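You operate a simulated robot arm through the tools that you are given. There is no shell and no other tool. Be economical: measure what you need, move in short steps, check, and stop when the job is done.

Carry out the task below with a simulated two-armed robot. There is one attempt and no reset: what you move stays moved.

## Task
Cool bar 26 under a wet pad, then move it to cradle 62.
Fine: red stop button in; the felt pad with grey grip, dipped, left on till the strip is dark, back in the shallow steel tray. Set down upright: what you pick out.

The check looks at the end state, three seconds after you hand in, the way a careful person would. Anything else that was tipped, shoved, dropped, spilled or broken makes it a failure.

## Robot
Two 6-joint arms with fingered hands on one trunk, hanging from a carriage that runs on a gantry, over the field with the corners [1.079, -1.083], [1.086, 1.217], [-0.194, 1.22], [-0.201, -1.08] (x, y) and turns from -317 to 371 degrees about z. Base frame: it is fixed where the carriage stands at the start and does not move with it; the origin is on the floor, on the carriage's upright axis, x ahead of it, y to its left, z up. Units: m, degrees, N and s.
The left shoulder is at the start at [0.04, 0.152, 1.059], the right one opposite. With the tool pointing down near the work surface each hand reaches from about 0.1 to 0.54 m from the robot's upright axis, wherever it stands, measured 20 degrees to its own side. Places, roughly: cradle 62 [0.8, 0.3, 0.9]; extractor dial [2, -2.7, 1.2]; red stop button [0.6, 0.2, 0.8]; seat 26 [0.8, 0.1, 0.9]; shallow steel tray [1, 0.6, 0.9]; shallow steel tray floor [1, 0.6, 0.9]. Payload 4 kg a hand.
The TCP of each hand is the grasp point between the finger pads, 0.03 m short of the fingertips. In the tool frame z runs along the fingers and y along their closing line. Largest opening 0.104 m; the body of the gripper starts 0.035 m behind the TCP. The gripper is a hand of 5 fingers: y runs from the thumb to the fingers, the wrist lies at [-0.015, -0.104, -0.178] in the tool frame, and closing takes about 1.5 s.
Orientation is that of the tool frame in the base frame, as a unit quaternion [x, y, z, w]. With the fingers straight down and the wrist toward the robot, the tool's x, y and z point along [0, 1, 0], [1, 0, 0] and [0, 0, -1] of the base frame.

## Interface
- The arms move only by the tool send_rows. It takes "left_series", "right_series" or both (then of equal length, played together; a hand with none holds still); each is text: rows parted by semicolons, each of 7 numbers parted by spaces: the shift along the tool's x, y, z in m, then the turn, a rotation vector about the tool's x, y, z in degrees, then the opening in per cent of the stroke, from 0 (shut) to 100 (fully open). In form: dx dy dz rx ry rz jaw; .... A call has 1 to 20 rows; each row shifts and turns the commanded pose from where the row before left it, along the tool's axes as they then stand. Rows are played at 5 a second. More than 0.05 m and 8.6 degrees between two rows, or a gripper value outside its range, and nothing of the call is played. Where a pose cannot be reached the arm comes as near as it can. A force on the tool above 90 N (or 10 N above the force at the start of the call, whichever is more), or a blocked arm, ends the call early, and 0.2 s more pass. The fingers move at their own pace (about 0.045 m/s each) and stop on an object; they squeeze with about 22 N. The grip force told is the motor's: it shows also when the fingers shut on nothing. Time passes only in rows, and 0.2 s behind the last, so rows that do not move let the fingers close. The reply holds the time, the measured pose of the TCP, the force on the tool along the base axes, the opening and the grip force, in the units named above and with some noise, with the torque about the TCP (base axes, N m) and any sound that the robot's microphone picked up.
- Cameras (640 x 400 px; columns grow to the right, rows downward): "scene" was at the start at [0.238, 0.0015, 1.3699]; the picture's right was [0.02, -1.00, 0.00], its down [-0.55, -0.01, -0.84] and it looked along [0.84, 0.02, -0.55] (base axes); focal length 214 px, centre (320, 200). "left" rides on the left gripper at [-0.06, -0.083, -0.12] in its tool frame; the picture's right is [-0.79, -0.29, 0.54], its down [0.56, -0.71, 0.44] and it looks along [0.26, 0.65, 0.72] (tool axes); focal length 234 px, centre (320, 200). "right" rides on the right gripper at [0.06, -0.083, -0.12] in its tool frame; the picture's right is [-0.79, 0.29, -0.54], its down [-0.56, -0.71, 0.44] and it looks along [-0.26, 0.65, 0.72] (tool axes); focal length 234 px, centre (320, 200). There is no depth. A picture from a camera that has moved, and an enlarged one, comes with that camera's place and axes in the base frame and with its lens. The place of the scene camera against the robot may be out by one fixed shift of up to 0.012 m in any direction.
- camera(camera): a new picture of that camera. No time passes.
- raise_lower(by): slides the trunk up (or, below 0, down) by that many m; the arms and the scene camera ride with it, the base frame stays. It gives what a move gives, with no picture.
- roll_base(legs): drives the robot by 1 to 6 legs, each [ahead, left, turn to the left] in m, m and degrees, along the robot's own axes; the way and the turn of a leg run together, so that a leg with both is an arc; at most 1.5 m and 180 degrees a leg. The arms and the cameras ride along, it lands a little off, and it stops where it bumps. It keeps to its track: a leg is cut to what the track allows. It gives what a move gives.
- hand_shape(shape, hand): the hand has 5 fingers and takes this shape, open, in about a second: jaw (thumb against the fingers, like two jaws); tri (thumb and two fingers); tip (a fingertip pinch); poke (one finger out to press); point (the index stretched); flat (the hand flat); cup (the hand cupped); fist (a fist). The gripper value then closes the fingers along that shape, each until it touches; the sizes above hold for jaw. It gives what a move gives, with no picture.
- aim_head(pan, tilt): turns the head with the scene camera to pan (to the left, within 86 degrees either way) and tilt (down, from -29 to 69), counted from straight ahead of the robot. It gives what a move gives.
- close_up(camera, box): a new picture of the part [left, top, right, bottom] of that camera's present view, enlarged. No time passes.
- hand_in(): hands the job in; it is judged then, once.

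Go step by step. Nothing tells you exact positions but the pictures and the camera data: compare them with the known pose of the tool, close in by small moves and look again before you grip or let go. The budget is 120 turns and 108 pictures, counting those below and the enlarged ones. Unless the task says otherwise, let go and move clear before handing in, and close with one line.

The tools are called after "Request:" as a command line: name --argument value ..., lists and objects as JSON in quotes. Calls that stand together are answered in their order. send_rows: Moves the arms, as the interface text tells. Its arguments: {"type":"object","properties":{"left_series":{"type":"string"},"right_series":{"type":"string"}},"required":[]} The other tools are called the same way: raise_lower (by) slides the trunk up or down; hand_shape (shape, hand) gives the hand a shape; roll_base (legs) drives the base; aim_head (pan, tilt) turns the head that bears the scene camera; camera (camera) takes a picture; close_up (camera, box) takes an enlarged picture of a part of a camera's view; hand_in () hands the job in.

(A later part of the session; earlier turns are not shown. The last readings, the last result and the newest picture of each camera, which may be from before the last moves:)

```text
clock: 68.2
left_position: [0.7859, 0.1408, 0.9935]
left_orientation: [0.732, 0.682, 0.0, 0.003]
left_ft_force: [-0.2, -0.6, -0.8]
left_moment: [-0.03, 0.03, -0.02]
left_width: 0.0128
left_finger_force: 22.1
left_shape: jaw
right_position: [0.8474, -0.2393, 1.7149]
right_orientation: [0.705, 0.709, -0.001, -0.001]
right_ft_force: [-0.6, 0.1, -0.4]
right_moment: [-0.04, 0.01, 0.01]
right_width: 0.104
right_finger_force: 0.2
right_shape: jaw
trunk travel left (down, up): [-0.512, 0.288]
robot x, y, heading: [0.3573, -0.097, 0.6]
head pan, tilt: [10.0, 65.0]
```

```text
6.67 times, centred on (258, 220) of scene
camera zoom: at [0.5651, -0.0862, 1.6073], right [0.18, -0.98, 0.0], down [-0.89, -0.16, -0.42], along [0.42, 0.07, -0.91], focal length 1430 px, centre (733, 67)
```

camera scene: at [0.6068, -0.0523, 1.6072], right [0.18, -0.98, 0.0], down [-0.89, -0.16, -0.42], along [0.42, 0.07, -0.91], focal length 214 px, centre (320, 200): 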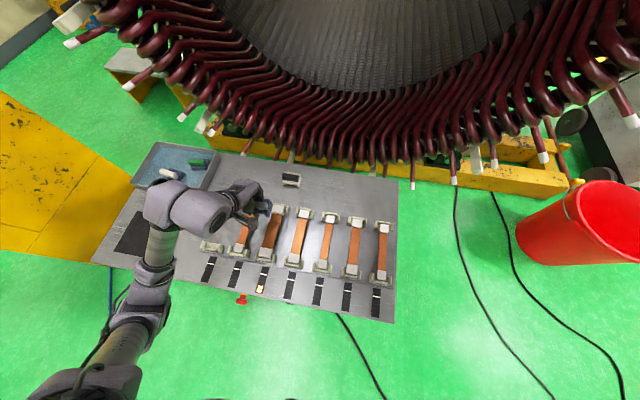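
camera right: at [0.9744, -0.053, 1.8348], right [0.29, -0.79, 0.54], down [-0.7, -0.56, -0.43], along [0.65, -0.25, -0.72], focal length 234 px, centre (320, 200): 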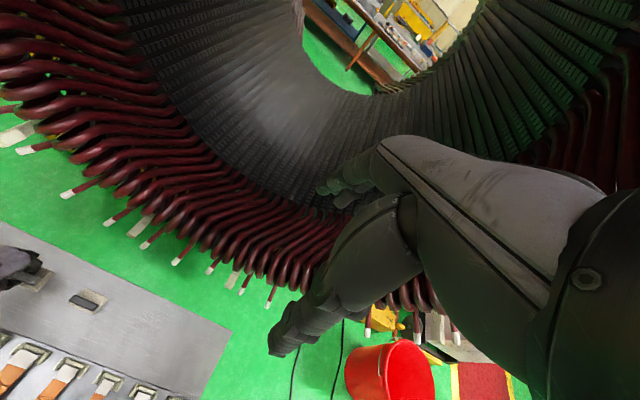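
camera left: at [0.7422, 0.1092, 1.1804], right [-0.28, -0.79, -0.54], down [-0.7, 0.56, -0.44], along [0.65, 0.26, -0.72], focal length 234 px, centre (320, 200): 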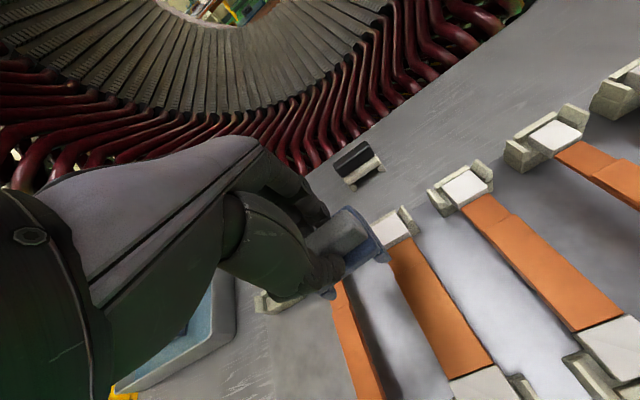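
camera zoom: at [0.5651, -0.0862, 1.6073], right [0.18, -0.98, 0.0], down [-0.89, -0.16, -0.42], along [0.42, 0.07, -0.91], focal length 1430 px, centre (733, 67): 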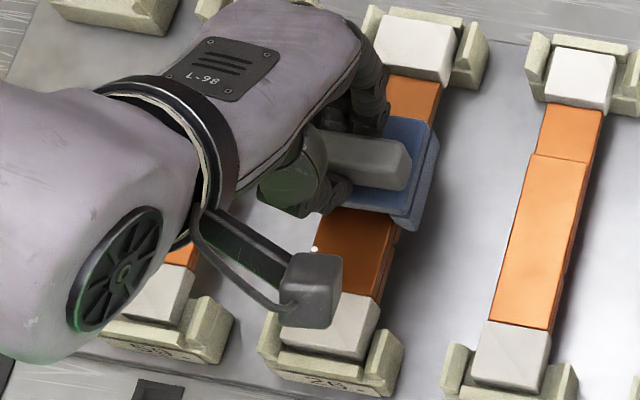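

Now parallel. The right foot is flush with the bar edge and the left has 6 mm gap, so I shift 3 mm right and lower.

Request:
send_rows --left_series "-0.003 0 0 0 0 0 0; 0 0 0.008 0 0 0 0; 0 0 0.006 0 0 0 0; 0 0 0.005 0 0 0 0; 0 0 0 0 0 0 0"

Request:
close_up --camera "left" --box '[290, 200, 450, 300]'

```text
clock: 69.4
left_position: [0.7873, 0.1364, 0.9802]
left_orientation: [0.732, 0.681, 0.003, 0.008]
left_ft_force: [-15.2, -0.5, 61.9]
left_moment: [-0.08, 1.19, 0.04]
left_width: 0.0158
left_finger_force: 22.0
left_shape: jaw
right_position: [0.8477, -0.2385, 1.7153]
right_orientation: [0.705, 0.709, 0.0, -0.002]
right_ft_force: [0.7, -1.0, 0.8]
right_moment: [0.01, -0.01, -0.03]
right_width: 0.1039
right_finger_force: 0.0
right_shape: jaw
trunk travel left (down, up): [-0.512, 0.288]
robot x, y, heading: [0.3547, -0.0974, 0.2]
head pan, tilt: [10.0, 65.0]
```

```text
4.00 times, centred on (370, 250) of left
camera zoom: at [0.6983, 0.0821, 1.0982], right [-0.34, -0.77, -0.54], down [-0.66, 0.61, -0.45], along [0.68, 0.2, -0.71], focal length 937 px, centre (120, 0)
```

zoom: 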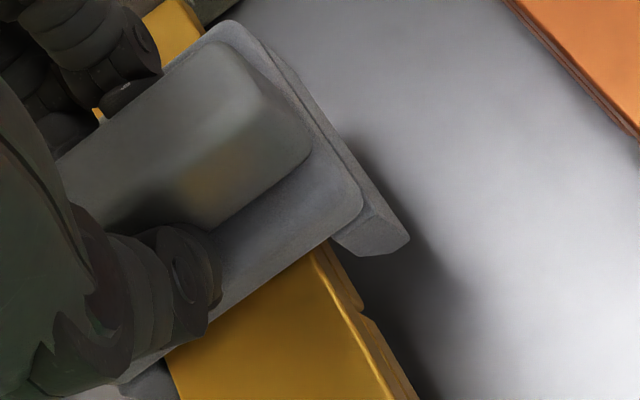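

The pad is on the bar; too much press, so I ease up 3 mm, wait holding it, and look at the strip.

Request:
send_rows --left_series "0 0 -0.003 0 0 0 0; 0 0 0 0 0 0 0; 0 0 0 0 0 0 0; 0 0 0 0 0 0 0; 0 0 0 0 0 0 0; 0 0 0 0 0 0 0; 0 0 0 0 0 0 0; 0 0 0 0 0 0 0"

Request:
close_up --camera "scene" --box '[200, 190, 328, 290]'

Request:
close_up --camera "left" --box '[260, 190, 580, 390]'

```text
clock: 71.2
left_position: [0.7883, 0.136, 0.9805]
left_orientation: [0.733, 0.681, 0.002, 0.006]
left_ft_force: [-6.6, -3.6, 46.2]
left_moment: [-0.23, 0.48, -0.01]
left_width: 0.016
left_finger_force: 21.4
left_shape: jaw
right_position: [0.8478, -0.2392, 1.7155]
right_orientation: [0.705, 0.709, 0.0, 0.0]
right_ft_force: [-0.5, 0.8, -0.5]
right_moment: [0.01, -0.02, 0.0]
right_width: 0.104
right_finger_force: 0.1
right_shape: jaw
trunk travel left (down, up): [-0.512, 0.288]
robot x, y, heading: [0.358, -0.0955, 0.2]
head pan, tilt: [10.0, 65.0]
```

```text
4.00 times, centred on (264, 240) of scene
camera zoom: at [0.5659, -0.0858, 1.6077], right [0.18, -0.98, 0.0], down [-0.89, -0.16, -0.42], along [0.42, 0.08, -0.91], focal length 858 px, centre (544, 40)
```

zoom: 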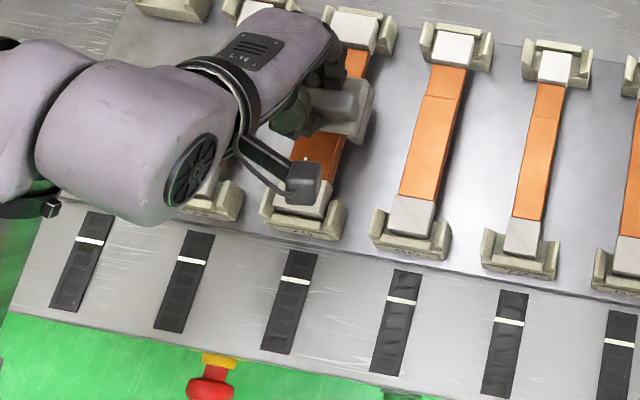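

```text
2.00 times, centred on (420, 290) of left
camera zoom: at [0.6989, 0.0817, 1.0985], right [-0.34, -0.77, -0.54], down [-0.66, 0.61, -0.45], along [0.67, 0.21, -0.71], focal length 468 px, centre (120, 20)
```

zoom: 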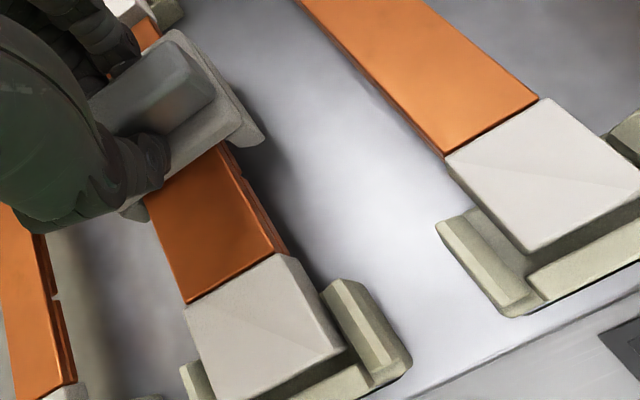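

The strip is dark and the bar is copper-coloured again. I lift the pad and return to the tray corner.

Request:
send_rows --left_series "0 0 -0.01 0 0 0 0; 0 0 -0.015 0 0 0 0; 0 0 -0.02 0 0 0 0; 0 0 -0.02 0 0 -4 0; 0 0 -0.02 0 0 0 0; 0 0 0 0 0 0 0; 0 0 0 0 0 0 0"

Request:
roll_base --legs '[[0.1, 0.24, 0], [0.105, 0.24, 0]]'

Request:
camera --camera "left"

Request:
camera --camera "scene"

```text
clock: 72.8
left_position: [0.785, 0.1376, 1.0627]
left_orientation: [0.707, 0.707, 0.0, 0.002]
left_ft_force: [0.1, 0.1, -1.7]
left_moment: [-0.01, -0.01, 0.03]
left_width: 0.014
left_finger_force: 22.8
left_shape: jaw
right_position: [0.8473, -0.239, 1.7158]
right_orientation: [0.706, 0.709, -0.001, 0.0]
right_ft_force: [-0.2, 0.1, -0.1]
right_moment: [0.01, -0.01, 0.0]
right_width: 0.1037
right_finger_force: 0.1
right_shape: jaw
trunk travel left (down, up): [-0.512, 0.288]
robot x, y, heading: [0.3536, -0.0993, 0.0]
head pan, tilt: [10.0, 65.0]
```

```text
clock: 76.1
left_position: [0.9858, 0.6165, 1.0619]
left_orientation: [0.706, 0.708, 0.001, 0.003]
left_ft_force: [0.1, 0.1, -0.1]
left_moment: [0.0, 0.0, 0.01]
left_width: 0.0141
left_finger_force: 21.9
left_shape: jaw
right_position: [1.0497, 0.2391, 1.7141]
right_orientation: [0.704, 0.71, -0.001, -0.001]
right_ft_force: [-0.4, 0.5, -0.5]
right_moment: [0.04, 0.0, -0.01]
right_width: 0.1038
right_finger_force: 0.1
right_shape: jaw
trunk travel left (down, up): [-0.512, 0.288]
robot x, y, heading: [0.558, 0.3813, 0.3]
head pan, tilt: [10.0, 65.0]
```

```text
36 pictures are left
camera left: at [0.9033, 0.5555, 1.1812], right [-0.28, -0.79, -0.54], down [-0.71, 0.55, -0.44], along [0.65, 0.26, -0.72], focal length 234 px, centre (320, 200)
```

left: 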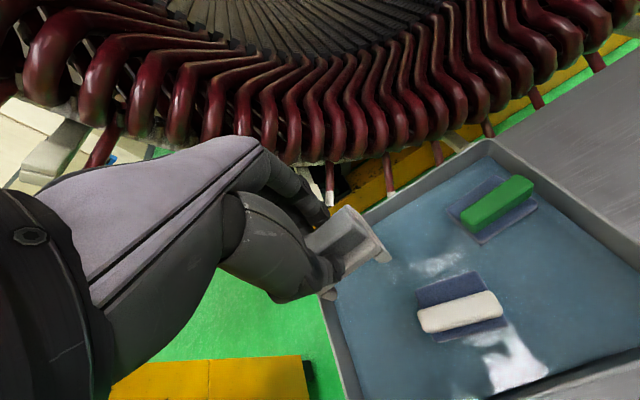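

```text
35 pictures are left
camera scene: at [0.7671, 0.3929, 1.6073], right [0.18, -0.98, 0.0], down [-0.89, -0.16, -0.42], along [0.42, 0.08, -0.91], focal length 214 px, centre (320, 200)
```

scene: 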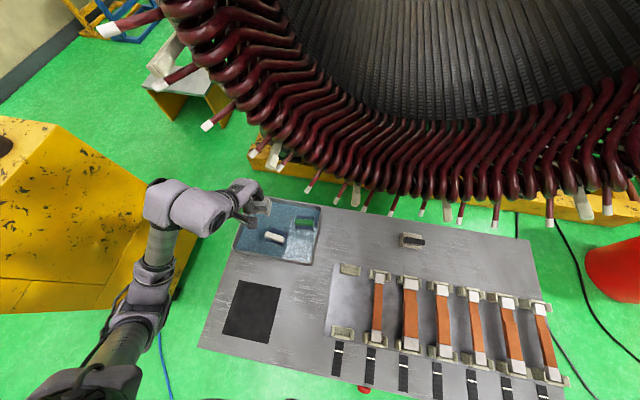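

Same spot over the tray's free corner. I lower until light contact.

Request:
send_rows --left_series "0.003 0.006 0.02 0 0 0 0; 0 0 0.03 0 0 0 0; 0 0 0.025 0 0 0 0; 0 0 0.015 0 0 0 0; 0 0 0.008 0 0 0 0; 0 0 0.004 0 0 0 0; 0 0 0 0 0 0 0"

Request:
camera --camera "left"

```text
clock: 77.7
left_position: [0.9944, 0.619, 0.9599]
left_orientation: [0.706, 0.709, 0.0, 0.004]
left_ft_force: [0.9, 0.2, -0.8]
left_moment: [-0.01, 0.03, 0.0]
left_width: 0.0143
left_finger_force: 22.4
left_shape: jaw
right_position: [1.0491, 0.2401, 1.7151]
right_orientation: [0.705, 0.71, -0.001, 0.0]
right_ft_force: [0.1, -1.0, 0.1]
right_moment: [0.01, 0.0, 0.0]
right_width: 0.1034
right_finger_force: 0.0
right_shape: jaw
trunk travel left (down, up): [-0.512, 0.288]
robot x, y, heading: [0.5582, 0.3839, 0.4]
head pan, tilt: [10.0, 65.0]
```

```text
34 pictures are left
camera left: at [0.9098, 0.5581, 1.0791], right [-0.28, -0.79, -0.54], down [-0.71, 0.55, -0.44], along [0.65, 0.26, -0.72], focal length 234 px, centre (320, 200)
```

left: 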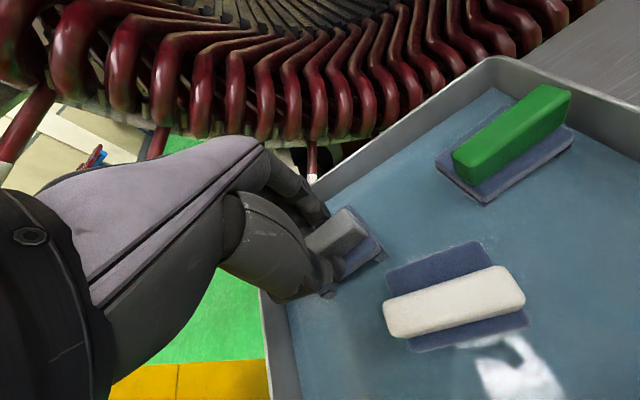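

Nearly down, no contact yet. A few more millimetres.

Request:
send_rows --left_series "0 0 0.003 0 0 0 0; 0 0 0.003 0 0 0 0; 0 0 0.002 0 0 0 0; 0 0 0 0 0 0 0"

```text
clock: 78.7
left_position: [0.9928, 0.6193, 0.9521]
left_orientation: [0.706, 0.708, 0.001, 0.003]
left_ft_force: [-1.2, 0.0, 1.9]
left_moment: [0.03, 0.0, 0.0]
left_width: 0.0138
left_finger_force: 22.1
left_shape: jaw
right_position: [1.0502, 0.2405, 1.7161]
right_orientation: [0.705, 0.709, -0.001, 0.0]
right_ft_force: [-0.3, 0.7, 0.0]
right_moment: [0.0, 0.03, -0.01]
right_width: 0.1038
right_finger_force: 0.1
right_shape: jaw
trunk travel left (down, up): [-0.512, 0.288]
robot x, y, heading: [0.56, 0.3821, 0.4]
head pan, tilt: [10.0, 65.0]
```

Light contact. I lower 1 mm more and open partly, then rise.

Request:
send_rows --left_series "0 0 0.001 0 0 0 0; 0 0 0 0 0 0 30; 0 0 0 0 0 0 40; 0 0 0 0 0 0 40; 0 0 0 0 0 0 40; 0 0 0 0 0 0 40"

Request:
camera --camera "left"

```text
clock: 80.1
left_position: [0.9942, 0.619, 0.9518]
left_orientation: [0.706, 0.709, 0.0, 0.003]
left_ft_force: [-0.9, 1.2, 3.1]
left_moment: [-0.02, -0.07, 0.01]
left_width: 0.0412
left_finger_force: 0.1
left_shape: jaw
right_position: [1.0502, 0.2397, 1.7149]
right_orientation: [0.705, 0.709, -0.001, -0.001]
right_ft_force: [-0.3, 0.2, 0.4]
right_moment: [-0.02, -0.01, -0.02]
right_width: 0.1037
right_finger_force: 0.1
right_shape: jaw
trunk travel left (down, up): [-0.512, 0.288]
robot x, y, heading: [0.5603, 0.382, 0.6]
head pan, tilt: [10.0, 65.0]
```

```text
33 pictures are left
camera left: at [0.9098, 0.5579, 1.0703], right [-0.28, -0.79, -0.54], down [-0.71, 0.55, -0.44], along [0.65, 0.26, -0.72], focal length 234 px, centre (320, 200)
```

left: 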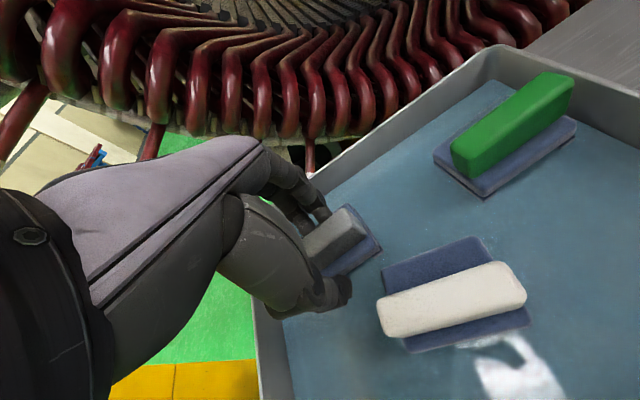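

The pad stands free in the tray. I rise straight up and check.

Request:
send_rows --left_series "0 0 -0.01 0 0 0 40; 0 0 -0.02 0 0 0 40; 0 0 -0.03 0 0 0 40; 0 0 -0.03 0 0 0 40; 0 0 -0.02 0 0 0 60; 0 0 0 0 0 0 60"

Request:
camera --camera "left"

```text
clock: 81.5
left_position: [0.9935, 0.6191, 1.0614]
left_orientation: [0.706, 0.708, 0.001, 0.004]
left_ft_force: [-0.3, 0.2, 0.3]
left_moment: [0.01, -0.02, -0.02]
left_width: 0.0621
left_finger_force: 0.1
left_shape: jaw
right_position: [1.0502, 0.2404, 1.7152]
right_orientation: [0.704, 0.71, -0.001, -0.001]
right_ft_force: [0.5, -0.5, -0.4]
right_moment: [-0.03, -0.04, -0.01]
right_width: 0.1035
right_finger_force: 0.0
right_shape: jaw
trunk travel left (down, up): [-0.512, 0.288]
robot x, y, heading: [0.5599, 0.3794, 0.6]
head pan, tilt: [10.0, 65.0]
```

```text
32 pictures are left
camera left: at [0.9092, 0.5584, 1.1806], right [-0.28, -0.79, -0.54], down [-0.71, 0.55, -0.44], along [0.65, 0.26, -0.72], focal length 234 px, centre (320, 200)
```

left: 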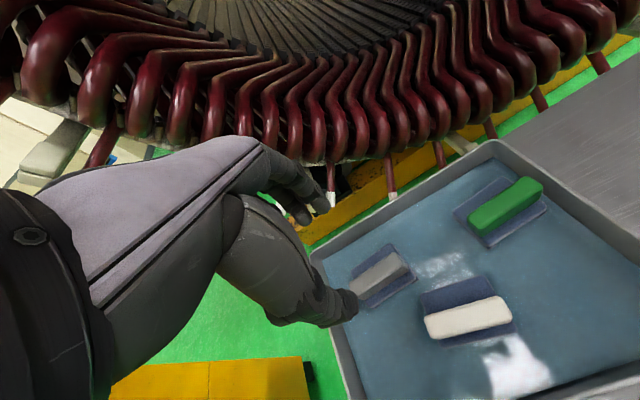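

The pad stands upright in the water. Now I turn the left hand 90° clockwise so that it closes across bar 26.

Request:
roll_base --legs '[[-0.1, -0.2, 0]]'

Request:
send_rows --left_series "0 0 0 0 0 8.2 80; 0 0 0 0 0 8.2 80; 0 0 0 0 0 8.2 80; 0 0 0 0 0 8.2 80; 0 0 0 0 0 8.2 80; 0 0 0 0 0 8.2 80; 0 0 0 0 0 8.2 80; 0 0 0 0 0 8.2 80; 0 0 0 0 0 8.2 80; 0 0 0 0 0 8.2 80; 0 0 0 0 0 8 80; 0 0 0 0 0 0 80; 0 0 0 0 0 0 80"

Request:
camera --camera "scene"

```text
clock: 83.2
left_position: [0.8946, 0.4175, 1.0627]
left_orientation: [0.706, 0.708, 0.0, 0.003]
left_ft_force: [-1.1, 0.1, 0.2]
left_moment: [0.05, 0.0, 0.0]
left_width: 0.062
left_finger_force: 0.0
left_shape: jaw
right_position: [0.952, 0.0382, 1.7151]
right_orientation: [0.705, 0.709, -0.001, 0.0]
right_ft_force: [-0.4, -0.4, -0.4]
right_moment: [0.03, 0.0, -0.03]
right_width: 0.1038
right_finger_force: 0.0
right_shape: jaw
trunk travel left (down, up): [-0.512, 0.288]
robot x, y, heading: [0.4604, 0.1805, -0.0]
head pan, tilt: [10.0, 65.0]
```

```text
clock: 86.0
left_position: [0.7995, 0.4379, 1.0837]
left_orientation: [0.995, 0.1, 0.005, -0.002]
left_ft_force: [0.5, 0.5, 0.0]
left_moment: [0.0, 0.0, 0.02]
left_width: 0.0831
left_finger_force: 0.0
left_shape: jaw
left hand out of reach, approached as far as the arm can: row 3, 4, 5, 6, 7, 8, 10, 11
right_position: [0.952, 0.0374, 1.7146]
right_orientation: [0.705, 0.709, -0.001, 0.0]
right_ft_force: [0.3, -0.8, 0.2]
right_moment: [-0.03, 0.03, 0.01]
right_width: 0.1037
right_finger_force: 0.0
right_shape: jaw
trunk travel left (down, up): [-0.512, 0.288]
robot x, y, heading: [0.4595, 0.1798, 0.3]
head pan, tilt: [10.0, 65.0]
```

```text
31 pictures are left
camera scene: at [0.6689, 0.1917, 1.6073], right [0.18, -0.98, 0.0], down [-0.89, -0.16, -0.42], along [0.42, 0.08, -0.91], focal length 214 px, centre (320, 200)
```

scene: 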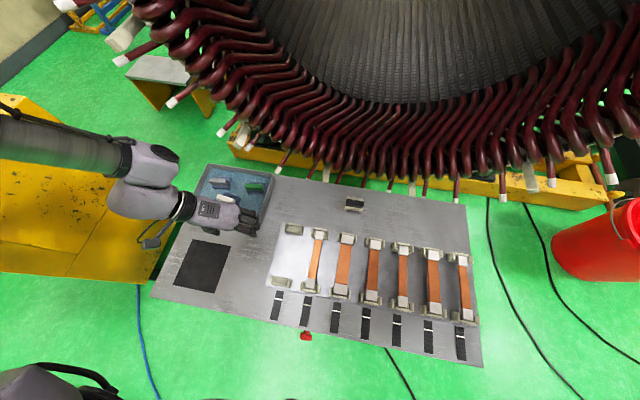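

The hand is 11.5° short of the full turn at this arm limit; I let the base turn make up the difference.

Request:
roll_base --legs '[[0, 0, -11.5]]'

Request:
send_rows --left_series "0 0 0.02 0 0 0 80; 0 0 0.02 0 0 0 80; 0 0 0 0 0 0 80"

```text
clock: 87.2
left_position: [0.8439, 0.3653, 1.083]
left_orientation: [1.0, 0.0, 0.004, -0.001]
left_ft_force: [1.3, -0.4, -0.6]
left_moment: [-0.01, -0.01, -0.01]
left_width: 0.0829
left_finger_force: 0.0
left_shape: jaw
right_position: [0.9132, -0.0561, 1.7147]
right_orientation: [0.772, 0.635, 0.0, 0.0]
right_ft_force: [-0.8, 0.1, 0.3]
right_moment: [-0.04, -0.02, 0.0]
right_width: 0.1038
right_finger_force: 0.0
right_shape: jaw
trunk travel left (down, up): [-0.512, 0.288]
robot x, y, heading: [0.461, 0.1783, -11.5]
head pan, tilt: [10.0, 65.0]
```

```text
clock: 88.0
left_position: [0.8434, 0.3647, 1.0424]
left_orientation: [1.0, 0.0, 0.006, 0.0]
left_ft_force: [-0.2, -0.4, -0.1]
left_moment: [-0.02, 0.02, -0.02]
left_width: 0.083
left_finger_force: 0.0
left_shape: jaw
right_position: [0.9124, -0.0551, 1.7139]
right_orientation: [0.772, 0.635, 0.0, -0.001]
right_ft_force: [0.7, 0.7, -0.3]
right_moment: [-0.01, 0.02, 0.0]
right_width: 0.1039
right_finger_force: 0.1
right_shape: jaw
trunk travel left (down, up): [-0.512, 0.288]
robot x, y, heading: [0.4619, 0.1807, -11.1]
head pan, tilt: [10.0, 65.0]
```

Now base shift to put the hand over bar 26's middle.

Request:
roll_base --legs '[[-0.0107, -0.2324, 0]]'

Request:
camera --camera "left"

Request:
camera --camera "scene"

```text
clock: 89.7
left_position: [0.788, 0.1439, 1.0423]
left_orientation: [1.0, 0.002, 0.004, 0.0]
left_ft_force: [-0.8, 0.5, 1.1]
left_moment: [0.01, -0.02, -0.02]
left_width: 0.0828
left_finger_force: 0.0
left_shape: jaw
right_position: [0.8588, -0.2789, 1.7142]
right_orientation: [0.772, 0.636, -0.001, 0.0]
right_ft_force: [0.4, -0.8, 0.3]
right_moment: [0.0, -0.01, 0.0]
right_width: 0.1037
right_finger_force: 0.0
right_shape: jaw
trunk travel left (down, up): [-0.512, 0.288]
robot x, y, heading: [0.4088, -0.0398, -11.4]
head pan, tilt: [10.0, 65.0]
```

```text
30 pictures are left
camera left: at [0.7257, 0.2247, 1.162], right [-0.78, 0.29, -0.55], down [0.56, 0.71, -0.43], along [0.27, -0.65, -0.72], focal length 234 px, centre (320, 200)
```

left: 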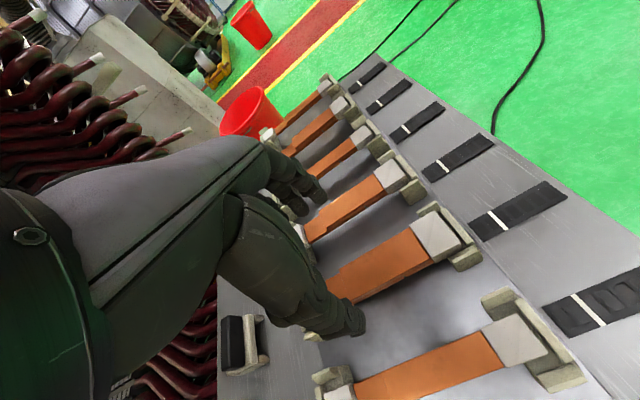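

```text
29 pictures are left
camera scene: at [0.6118, -0.0756, 1.6073], right [-0.02, -1.0, 0.0], down [-0.91, 0.02, -0.42], along [0.42, -0.01, -0.91], focal length 214 px, centre (320, 200)
```

scene: 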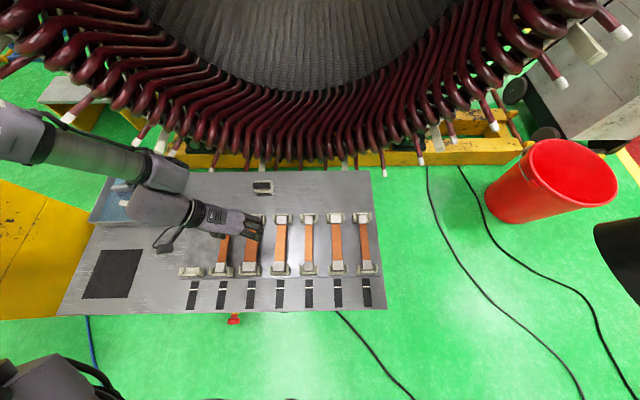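

Zoom for precise finger-to-bar alignment.

Request:
close_up --camera "left" --box '[270, 150, 590, 400]'

Request:
close_up --camera "scene" --box '[170, 190, 310, 290]'

```text
1.60 times, centred on (430, 275) of left
camera zoom: at [0.7257, 0.2247, 1.162], right [-0.78, 0.29, -0.55], down [0.56, 0.71, -0.43], along [0.27, -0.65, -0.72], focal length 375 px, centre (144, 80)
```

zoom: 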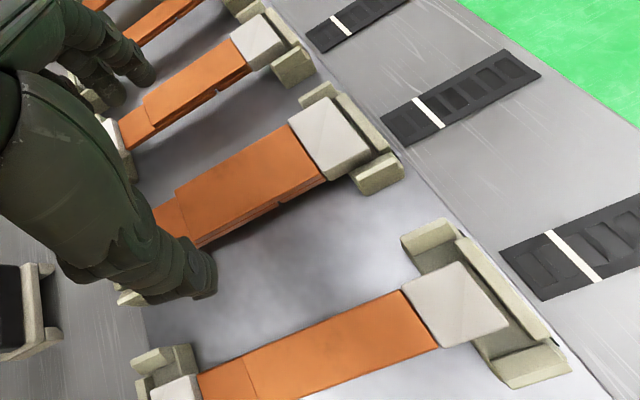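

```text
4.00 times, centred on (240, 240) of scene
camera zoom: at [0.6118, -0.0756, 1.6073], right [-0.02, -1.0, 0.0], down [-0.91, 0.02, -0.42], along [0.42, -0.01, -0.91], focal length 858 px, centre (640, 40)
```

zoom: 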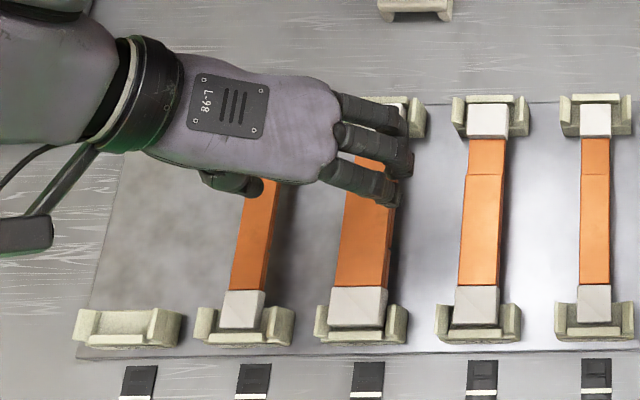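

Bar 26's centre is at y≈0.1365. I shift 7 mm, match its slight yaw, and descend partway.

Request:
send_rows --left_series "0 0.0073 0.01 0 0 1.5 80; 0 0 0.03 0 0 0 80; 0 0 0.03 0 0 0 80; 0 0 0 0 0 0 80"

Request:
close_up --camera "left" --box '[250, 120, 490, 320]'

Request:
close_up --camera "scene" --box '[200, 195, 296, 285]'

```text
clock: 90.7
left_position: [0.7823, 0.1499, 0.9757]
left_orientation: [1.0, -0.01, 0.005, 0.0]
left_ft_force: [-0.2, -0.8, -0.1]
left_moment: [-0.03, 0.02, -0.02]
left_width: 0.083
left_finger_force: 0.0
left_shape: jaw
left hand out of reach, approached as far as the arm can: row 1, 3
right_position: [0.8602, -0.2787, 1.7148]
right_orientation: [0.772, 0.636, -0.002, 0.0]
right_ft_force: [-0.7, 0.1, -0.3]
right_moment: [0.01, -0.02, -0.02]
right_width: 0.1037
right_finger_force: 0.1
right_shape: jaw
trunk travel left (down, up): [-0.512, 0.288]
robot x, y, heading: [0.4044, -0.0441, -11.2]
head pan, tilt: [10.0, 65.0]
```

```text
2.00 times, centred on (370, 220) of left
camera zoom: at [0.7215, 0.2339, 1.0941], right [-0.78, 0.3, -0.55], down [0.58, 0.69, -0.43], along [0.25, -0.65, -0.71], focal length 468 px, centre (220, 160)
```

zoom: 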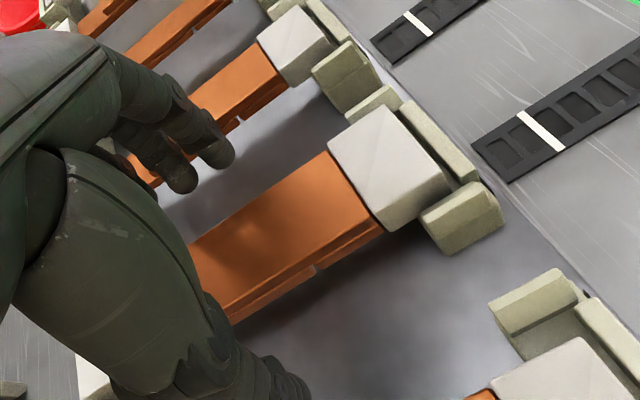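

```text
4.44 times, centred on (248, 240) of scene
camera zoom: at [0.6118, -0.0755, 1.6073], right [-0.02, -1.0, 0.0], down [-0.91, 0.02, -0.42], along [0.42, -0.01, -0.91], focal length 953 px, centre (640, 22)
```

zoom: 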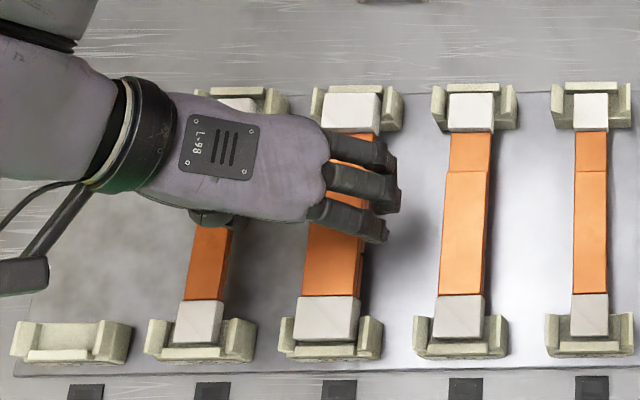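

The arm is at its inner limit again. I lift, extend the arm 5 cm outward, and let the base make up for it, to gain slack.

Request:
send_rows --left_series "0 0 -0.03 0 0 0 80; 0 -0.025 0 0 0 0 80; 0 -0.025 0 0 0 0 80; 0 0 0 0 0 0 80"

Request:
roll_base --legs '[[0.0173, -0.0612, 0]]'

```text
clock: 91.7
left_position: [0.7843, 0.1946, 1.0025]
left_orientation: [1.0, -0.011, 0.004, 0.001]
left_ft_force: [0.4, 0.3, 0.9]
left_moment: [-0.01, 0.01, 0.0]
left_width: 0.083
left_finger_force: 0.0
left_shape: jaw
left hand out of reach, approached as far as the arm can: row 3
right_position: [0.8591, -0.2788, 1.7146]
right_orientation: [0.772, 0.636, -0.001, 0.0]
right_ft_force: [-0.3, 0.2, 0.1]
right_moment: [0.0, 0.01, -0.01]
right_width: 0.1037
right_finger_force: 0.0
right_shape: jaw
trunk travel left (down, up): [-0.512, 0.288]
robot x, y, heading: [0.4037, -0.0432, -11.1]
head pan, tilt: [10.0, 65.0]
```

```text
clock: 92.7
left_position: [0.7895, 0.1309, 1.0027]
left_orientation: [1.0, -0.011, 0.004, 0.0]
left_ft_force: [0.8, 0.0, -0.5]
left_moment: [0.04, 0.0, -0.01]
left_width: 0.0829
left_finger_force: 0.2
left_shape: jaw
right_position: [0.8648, -0.3434, 1.7154]
right_orientation: [0.772, 0.636, -0.001, -0.001]
right_ft_force: [-0.6, 1.0, 0.1]
right_moment: [-0.01, 0.01, 0.03]
right_width: 0.1039
right_finger_force: 0.0
right_shape: jaw
trunk travel left (down, up): [-0.512, 0.288]
robot x, y, heading: [0.4093, -0.105, -10.8]
head pan, tilt: [10.0, 65.0]
```

Request:
send_rows --left_series "0 -0.0055 0.015 0 0 0 80; 0 0 0.02 0 0 0 80; 0 0 0.015 0 0 0 80; 0 0 0 0 0 0 80"

Request:
close_up --camera "left" --box '[250, 120, 490, 320]'

Request:
close_up --camera "scene" --box '[200, 195, 296, 285]'

```text
clock: 93.7
left_position: [0.7899, 0.1364, 0.9502]
left_orientation: [1.0, -0.011, 0.005, 0.0]
left_ft_force: [0.3, -0.2, 0.1]
left_moment: [0.01, -0.03, -0.02]
left_width: 0.083
left_finger_force: 0.1
left_shape: jaw
right_position: [0.8631, -0.3413, 1.7145]
right_orientation: [0.772, 0.636, -0.001, 0.0]
right_ft_force: [-0.9, -0.5, 0.4]
right_moment: [0.03, -0.01, 0.01]
right_width: 0.1038
right_finger_force: 0.0
right_shape: jaw
trunk travel left (down, up): [-0.512, 0.288]
robot x, y, heading: [0.4131, -0.1056, -11.2]
head pan, tilt: [10.0, 65.0]
```

```text
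2.00 times, centred on (370, 220) of left
camera zoom: at [0.7307, 0.22, 1.07], right [-0.78, 0.31, -0.55], down [0.58, 0.69, -0.43], along [0.25, -0.65, -0.72], focal length 468 px, centre (220, 160)
```

zoom: 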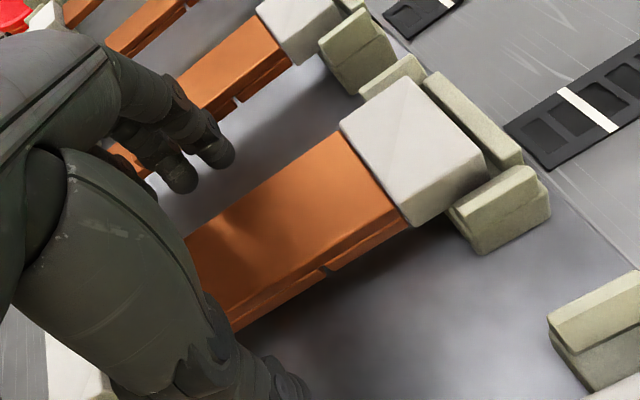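

```text
4.44 times, centred on (248, 240) of scene
camera zoom: at [0.6167, -0.1388, 1.6073], right [-0.02, -1.0, 0.0], down [-0.91, 0.02, -0.42], along [0.42, -0.01, -0.91], focal length 953 px, centre (640, 22)
```

zoom: 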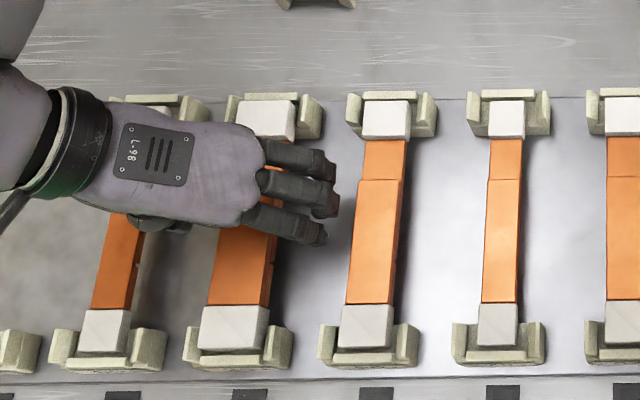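

Fingers straddle the bar well. I descend 22 mm and close.

Request:
send_rows --left_series "0 -0.0015 0.01 0 0 0 80; 0 0 0.012 0 0 0 80; 0 0 0 0 0 0 80; 0 0 0 0 0 0 50; 0 0 0 0 0 0 30; 0 0 0 0 0 0 20; 0 0 0 0 0 0 10; 0 0 0 0 0 0 0; 0 0 0 0 0 0 0; 0 0 0 0 0 0 0; 0 0 0 0 0 0 0"

Request:
close_up --camera "left" --box '[250, 120, 490, 320]'

```text
clock: 96.1
left_position: [0.7905, 0.1389, 0.929]
left_orientation: [1.0, -0.011, 0.004, 0.0]
left_ft_force: [-0.2, 1.3, -0.6]
left_moment: [0.05, -0.02, -0.09]
left_width: 0.0223
left_finger_force: 22.0
left_shape: jaw
right_position: [0.8629, -0.3418, 1.7148]
right_orientation: [0.771, 0.637, -0.001, 0.0]
right_ft_force: [0.4, -0.5, 0.4]
right_moment: [-0.01, -0.01, 0.02]
right_width: 0.104
right_finger_force: 0.1
right_shape: jaw
trunk travel left (down, up): [-0.512, 0.288]
robot x, y, heading: [0.4144, -0.1077, -11.2]
head pan, tilt: [10.0, 65.0]
```

```text
2.00 times, centred on (370, 220) of left
camera zoom: at [0.7301, 0.2218, 1.0482], right [-0.78, 0.31, -0.55], down [0.58, 0.69, -0.43], along [0.25, -0.65, -0.72], focal length 468 px, centre (220, 160)
```

zoom: 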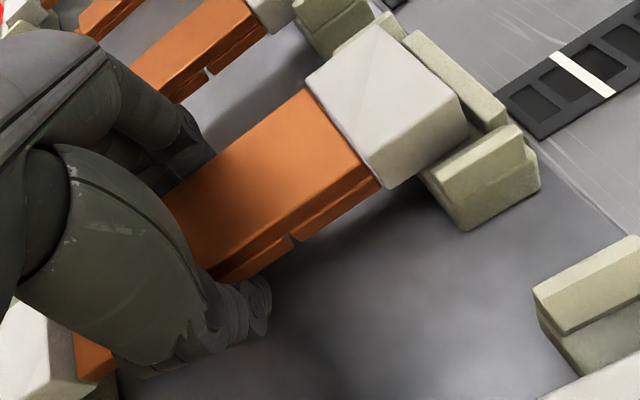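

Gripped. Lift slowly, straight up, 8 cm.

Request:
send_rows --left_series "0 0 -0.008 0 0 0 0; 0 0 -0.012 0 0 0 0; 0 0 -0.02 0 0 0 0; 0 0 -0.02 0 0 0 0; 0 0 -0.02 0 0 0 0; 0 0 0 0 0 0 0; 0 0 0 0 0 0 0"

Request:
camera --camera "left"

Request:
close_up --camera "scene" --box '[160, 180, 320, 290]'

```text
clock: 97.7
left_position: [0.7943, 0.1301, 1.0043]
left_orientation: [1.0, -0.01, 0.005, 0.0]
left_ft_force: [0.2, -0.1, -7.3]
left_moment: [-0.01, -0.02, 0.0]
left_width: 0.0223
left_finger_force: 22.3
left_shape: jaw
left hand out of reach, approached as far as the arm can: row 5
right_position: [0.8635, -0.3414, 1.7154]
right_orientation: [0.772, 0.636, -0.001, 0.0]
right_ft_force: [-0.2, 0.7, -0.1]
right_moment: [0.01, 0.01, 0.01]
right_width: 0.1039
right_finger_force: 0.1
right_shape: jaw
trunk travel left (down, up): [-0.512, 0.288]
robot x, y, heading: [0.4101, -0.1072, -11.1]
head pan, tilt: [10.0, 65.0]
```

```text
21 pictures are left
camera left: at [0.7331, 0.214, 1.1234], right [-0.78, 0.31, -0.55], down [0.58, 0.69, -0.43], along [0.25, -0.65, -0.72], focal length 234 px, centre (320, 200)
```

left: 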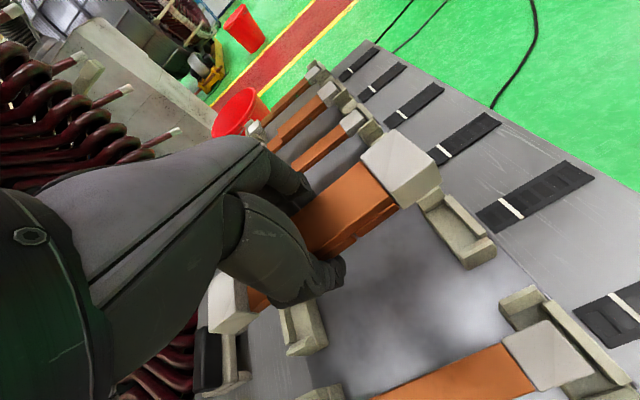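

```text
3.64 times, centred on (240, 235) of scene
camera zoom: at [0.6165, -0.1389, 1.6072], right [-0.02, -1.0, 0.0], down [-0.91, 0.02, -0.42], along [0.42, -0.01, -0.91], focal length 780 px, centre (611, 73)
```

zoom: 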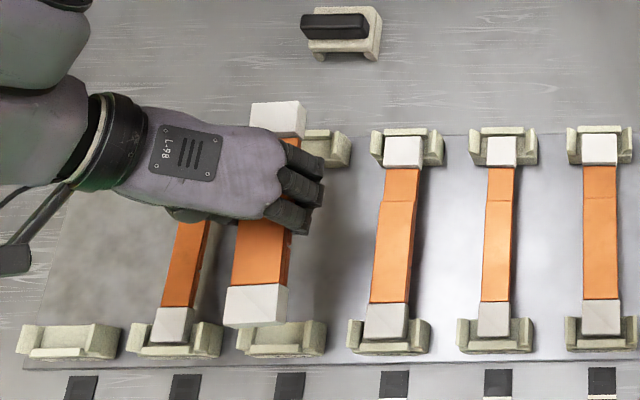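

Bar is level and held. Cradle 62 lies two pitches (≈0.183 m) to the left; I shift the base there.

Request:
roll_base --legs '[[-0.0403, 0.1867, 0]]'

Request:
camera --camera "left"

Request:
close_up --camera "scene" --box '[160, 180, 320, 290]'

```text
clock: 99.2
left_position: [0.7895, 0.3201, 1.0046]
left_orientation: [1.0, -0.011, 0.005, 0.0]
left_ft_force: [-0.2, 0.4, -7.5]
left_moment: [0.02, -0.02, -0.01]
left_width: 0.0227
left_finger_force: 22.4
left_shape: jaw
right_position: [0.8593, -0.1526, 1.7149]
right_orientation: [0.773, 0.635, 0.0, 0.0]
right_ft_force: [-0.3, -0.3, 0.5]
right_moment: [-0.01, -0.03, -0.03]
right_width: 0.1038
right_finger_force: 0.0
right_shape: jaw
trunk travel left (down, up): [-0.512, 0.288]
robot x, y, heading: [0.4078, 0.0842, -11.3]
head pan, tilt: [10.0, 65.0]
```

```text
19 pictures are left
camera left: at [0.7294, 0.4035, 1.1234], right [-0.78, 0.31, -0.55], down [0.58, 0.69, -0.43], along [0.25, -0.65, -0.72], focal length 234 px, centre (320, 200)
```

left: 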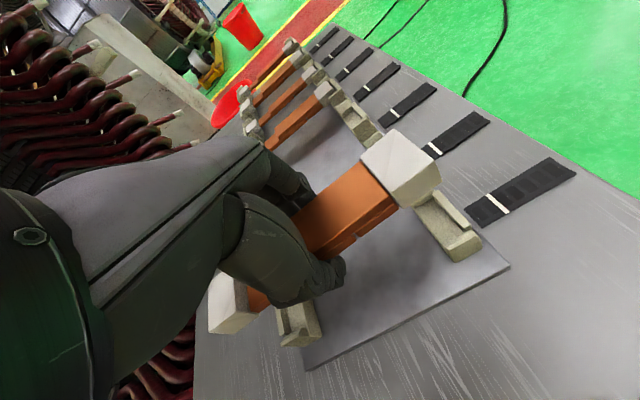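

```text
3.64 times, centred on (240, 235) of scene
camera zoom: at [0.6126, 0.0504, 1.6072], right [-0.02, -1.0, 0.0], down [-0.91, 0.02, -0.42], along [0.42, -0.01, -0.91], focal length 780 px, centre (611, 73)
```

zoom: 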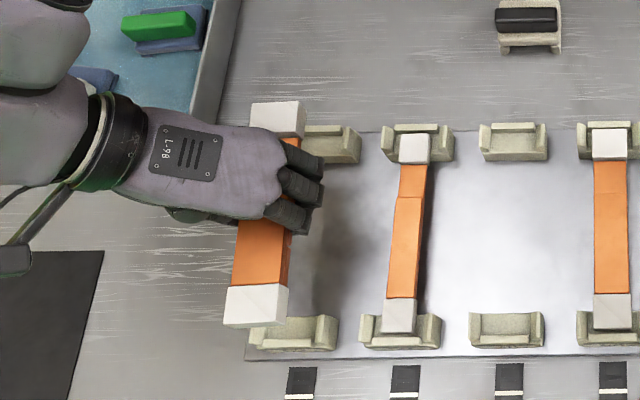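

Comparing with the seat-26 view, seat 62 corresponds to TCP ≈ [0.790, 0.319]. I lower partway and compare.

Request:
send_rows --left_series "0.001 0.001 0.015 0 0 0 0; 0 0 0.015 0 0 0 0; 0 0 0.015 0 0 0 0; 0 0 0 0 0 0 0; 0 0 0 0 0 0 0"

Request:
camera --camera "left"

Request:
close_up --camera "scene" --box '[200, 190, 280, 270]'

```text
clock: 100.5
left_position: [0.791, 0.3186, 0.96]
left_orientation: [1.0, -0.011, 0.004, 0.0]
left_ft_force: [-0.3, -0.5, -6.3]
left_moment: [0.02, 0.0, 0.0]
left_width: 0.0229
left_finger_force: 21.8
left_shape: jaw
right_position: [0.8598, -0.1534, 1.7148]
right_orientation: [0.772, 0.635, -0.001, 0.0]
right_ft_force: [-0.1, 0.1, 0.1]
right_moment: [-0.01, -0.01, 0.0]
right_width: 0.1038
right_finger_force: 0.0
right_shape: jaw
trunk travel left (down, up): [-0.512, 0.288]
robot x, y, heading: [0.4046, 0.0793, -11.3]
head pan, tilt: [10.0, 65.0]
```

```text
17 pictures are left
camera left: at [0.7309, 0.4021, 1.0783], right [-0.78, 0.31, -0.55], down [0.58, 0.69, -0.43], along [0.25, -0.65, -0.72], focal length 234 px, centre (320, 200)
```

left: 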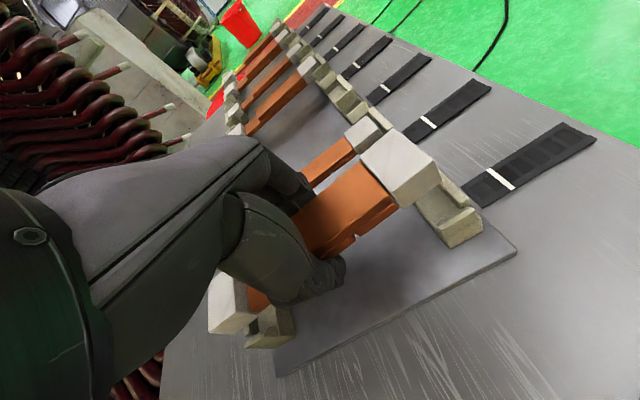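

```text
5.00 times, centred on (240, 230) of scene
camera zoom: at [0.6126, 0.0502, 1.6072], right [-0.02, -1.0, 0.0], down [-0.91, 0.02, -0.42], along [0.42, -0.01, -0.91], focal length 1072 px, centre (720, 50)
```

zoom: 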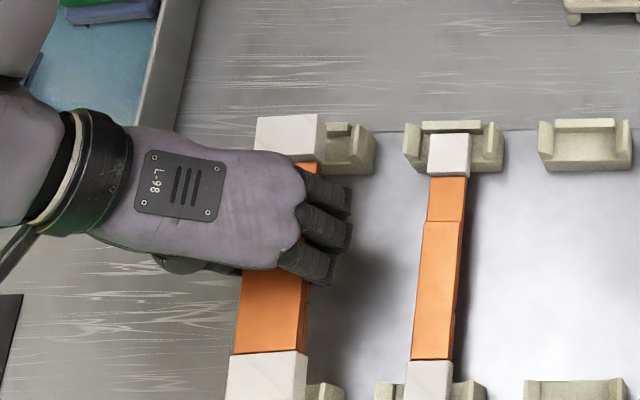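

I zoom the wrist view to compare it with the earlier grasp view.

Request:
close_up --camera "left" --box '[330, 120, 522, 280]'

Request:
close_up --camera "left" --box '[190, 250, 350, 390]'

```text
2.50 times, centred on (426, 200) of left
camera zoom: at [0.7309, 0.4021, 1.0783], right [-0.78, 0.31, -0.55], down [0.58, 0.69, -0.43], along [0.25, -0.65, -0.72], focal length 585 px, centre (55, 200)
```

zoom: 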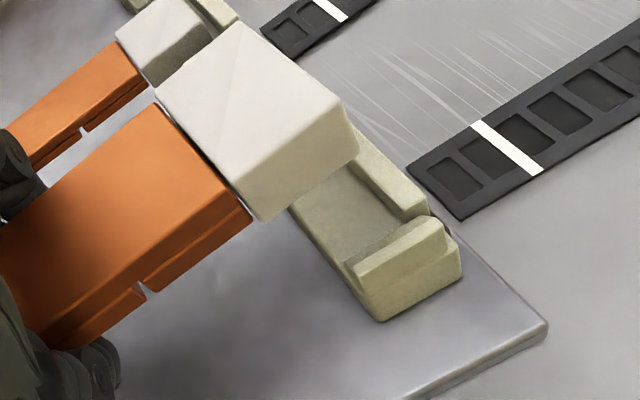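

```text
2.86 times, centred on (270, 320) of left
camera zoom: at [0.7309, 0.4021, 1.0783], right [-0.78, 0.31, -0.55], down [0.58, 0.69, -0.43], along [0.25, -0.65, -0.72], focal length 669 px, centre (463, -143)
```

zoom: 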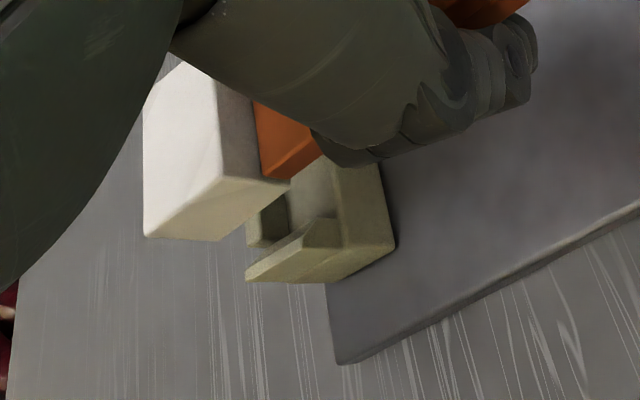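

The corner comparison gives seat 62 at TCP [0.7915, 0.3186]; I'm within a millimetre. Lowering into the cradle.

Request:
send_rows --left_series "0 0 0.01 0 0 0 0; 0 0 0.01 0 0 0 0; 0 0 0.006 0 0 0 0; 0 0 0.003 0 0 0 0; 0 0 0 0 0 0 0; 0 0 0 0 0 0 0"

Request:
close_up --camera "left" --box '[330, 120, 522, 280]'

Request:
close_up --camera "left" --box '[190, 250, 350, 390]'

```text
clock: 101.8
left_position: [0.79, 0.3187, 0.9302]
left_orientation: [1.0, -0.011, 0.005, 0.0]
left_ft_force: [0.3, 1.8, -7.4]
left_moment: [0.06, -0.03, -0.16]
left_width: 0.0227
left_finger_force: 21.5
left_shape: jaw
right_position: [0.8596, -0.1533, 1.7141]
right_orientation: [0.772, 0.635, 0.0, 0.0]
right_ft_force: [0.3, 0.1, -0.3]
right_moment: [-0.04, -0.01, -0.03]
right_width: 0.1038
right_finger_force: 0.1
right_shape: jaw
trunk travel left (down, up): [-0.512, 0.288]
robot x, y, heading: [0.4042, 0.0871, -11.1]
head pan, tilt: [10.0, 65.0]
```

```text
2.50 times, centred on (426, 200) of left
camera zoom: at [0.7312, 0.4022, 1.0492], right [-0.78, 0.31, -0.55], down [0.58, 0.69, -0.43], along [0.25, -0.65, -0.72], focal length 585 px, centre (55, 200)
```

zoom: 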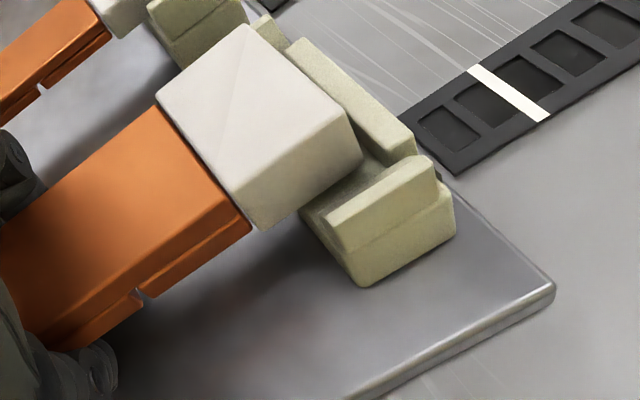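

```text
2.86 times, centred on (270, 320) of left
camera zoom: at [0.7312, 0.4022, 1.0492], right [-0.78, 0.31, -0.55], down [0.58, 0.69, -0.43], along [0.25, -0.65, -0.72], focal length 669 px, centre (463, -143)
```

zoom: 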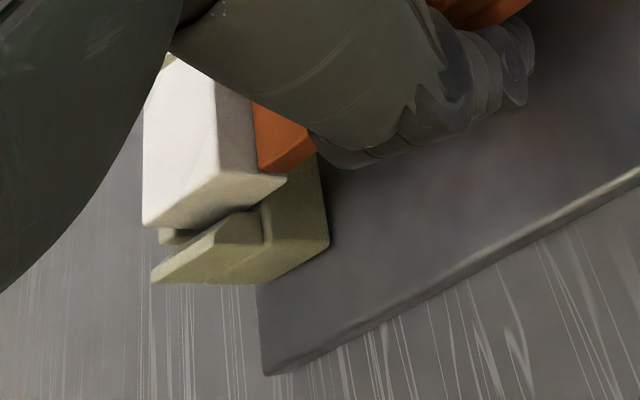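

Almost seated, still carrying weight. Lower 3 mm more in small steps.

Request:
send_rows --left_series "0 -0.0007 0.0015 0 0 0.5 0; 0 0 0.0015 0 0 0 0; 0 0 0 0 0 0 0; 0 0 0 0 0 0 0"

```text
clock: 102.8
left_position: [0.7891, 0.3197, 0.9316]
left_orientation: [1.0, -0.016, 0.005, 0.0]
left_ft_force: [-0.3, -0.3, -7.5]
left_moment: [0.02, -0.01, -0.06]
left_width: 0.0225
left_finger_force: 21.9
left_shape: jaw
left hand out of reach, approached as far as the arm can: row 2
right_position: [0.859, -0.1541, 1.7145]
right_orientation: [0.772, 0.635, -0.001, 0.0]
right_ft_force: [-0.2, 0.0, 0.6]
right_moment: [-0.02, 0.03, 0.0]
right_width: 0.104
right_finger_force: 0.1
right_shape: jaw
trunk travel left (down, up): [-0.512, 0.288]
robot x, y, heading: [0.4029, 0.0859, -11.1]
head pan, tilt: [10.0, 65.0]
```

The arm is at its limit, so I lower with the trunk.

Request:
raise_lower --by -0.004

```text
clock: 103.4
left_position: [0.7914, 0.319, 0.9273]
left_orientation: [1.0, -0.016, 0.004, 0.0]
left_ft_force: [-1.1, -0.3, -4.7]
left_moment: [-0.03, -0.06, -0.08]
left_width: 0.0229
left_finger_force: 22.3
left_shape: jaw
right_position: [0.8599, -0.1533, 1.71]
right_orientation: [0.772, 0.635, -0.002, 0.0]
right_ft_force: [0.8, 0.1, -0.1]
right_moment: [-0.01, -0.01, 0.02]
right_width: 0.1038
right_finger_force: 0.0
right_shape: jaw
trunk travel left (down, up): [-0.508, 0.292]
robot x, y, heading: [0.4063, 0.0852, -11.2]
head pan, tilt: [10.0, 65.0]
```

Weight is starting to transfer. A bit more.

Request:
raise_lower --by -0.0015

Request:
close_up --camera "left" --box '[330, 120, 522, 280]'

Request:
close_up --camera "left" --box '[190, 250, 350, 390]'

```text
clock: 103.9
left_position: [0.7906, 0.3182, 0.926]
left_orientation: [1.0, -0.016, 0.004, 0.001]
left_ft_force: [-1.7, 0.7, 3.2]
left_moment: [-0.09, -0.05, -0.09]
left_width: 0.0231
left_finger_force: 21.5
left_shape: jaw
right_position: [0.8604, -0.1525, 1.7084]
right_orientation: [0.772, 0.636, -0.002, -0.001]
right_ft_force: [0.5, -0.1, -0.5]
right_moment: [0.0, 0.02, -0.01]
right_width: 0.1039
right_finger_force: 0.2
right_shape: jaw
trunk travel left (down, up): [-0.506, 0.294]
robot x, y, heading: [0.4048, 0.082, -11.0]
head pan, tilt: [10.0, 65.0]
```

```text
2.50 times, centred on (426, 200) of left
camera zoom: at [0.7316, 0.4036, 1.0441], right [-0.77, 0.31, -0.55], down [0.58, 0.69, -0.43], along [0.24, -0.66, -0.72], focal length 585 px, centre (55, 200)
```

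zoom: 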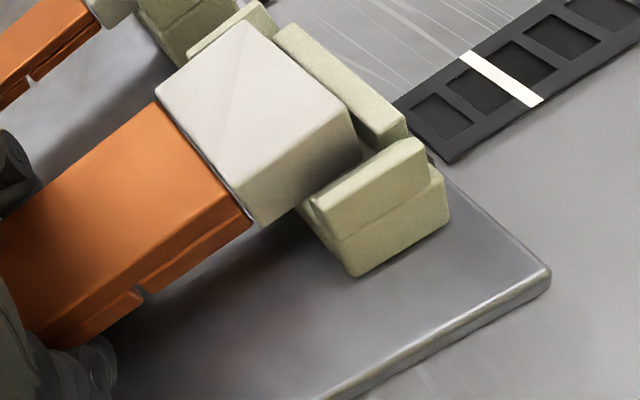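

```text
2.86 times, centred on (270, 320) of left
camera zoom: at [0.7316, 0.4036, 1.0441], right [-0.77, 0.31, -0.55], down [0.58, 0.69, -0.43], along [0.24, -0.66, -0.72], focal length 669 px, centre (463, -143)
```

zoom: 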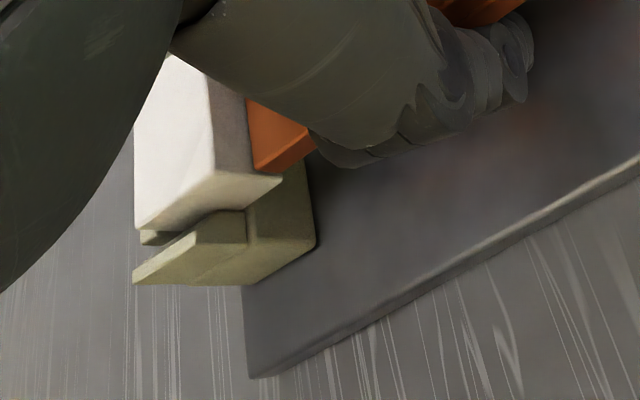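

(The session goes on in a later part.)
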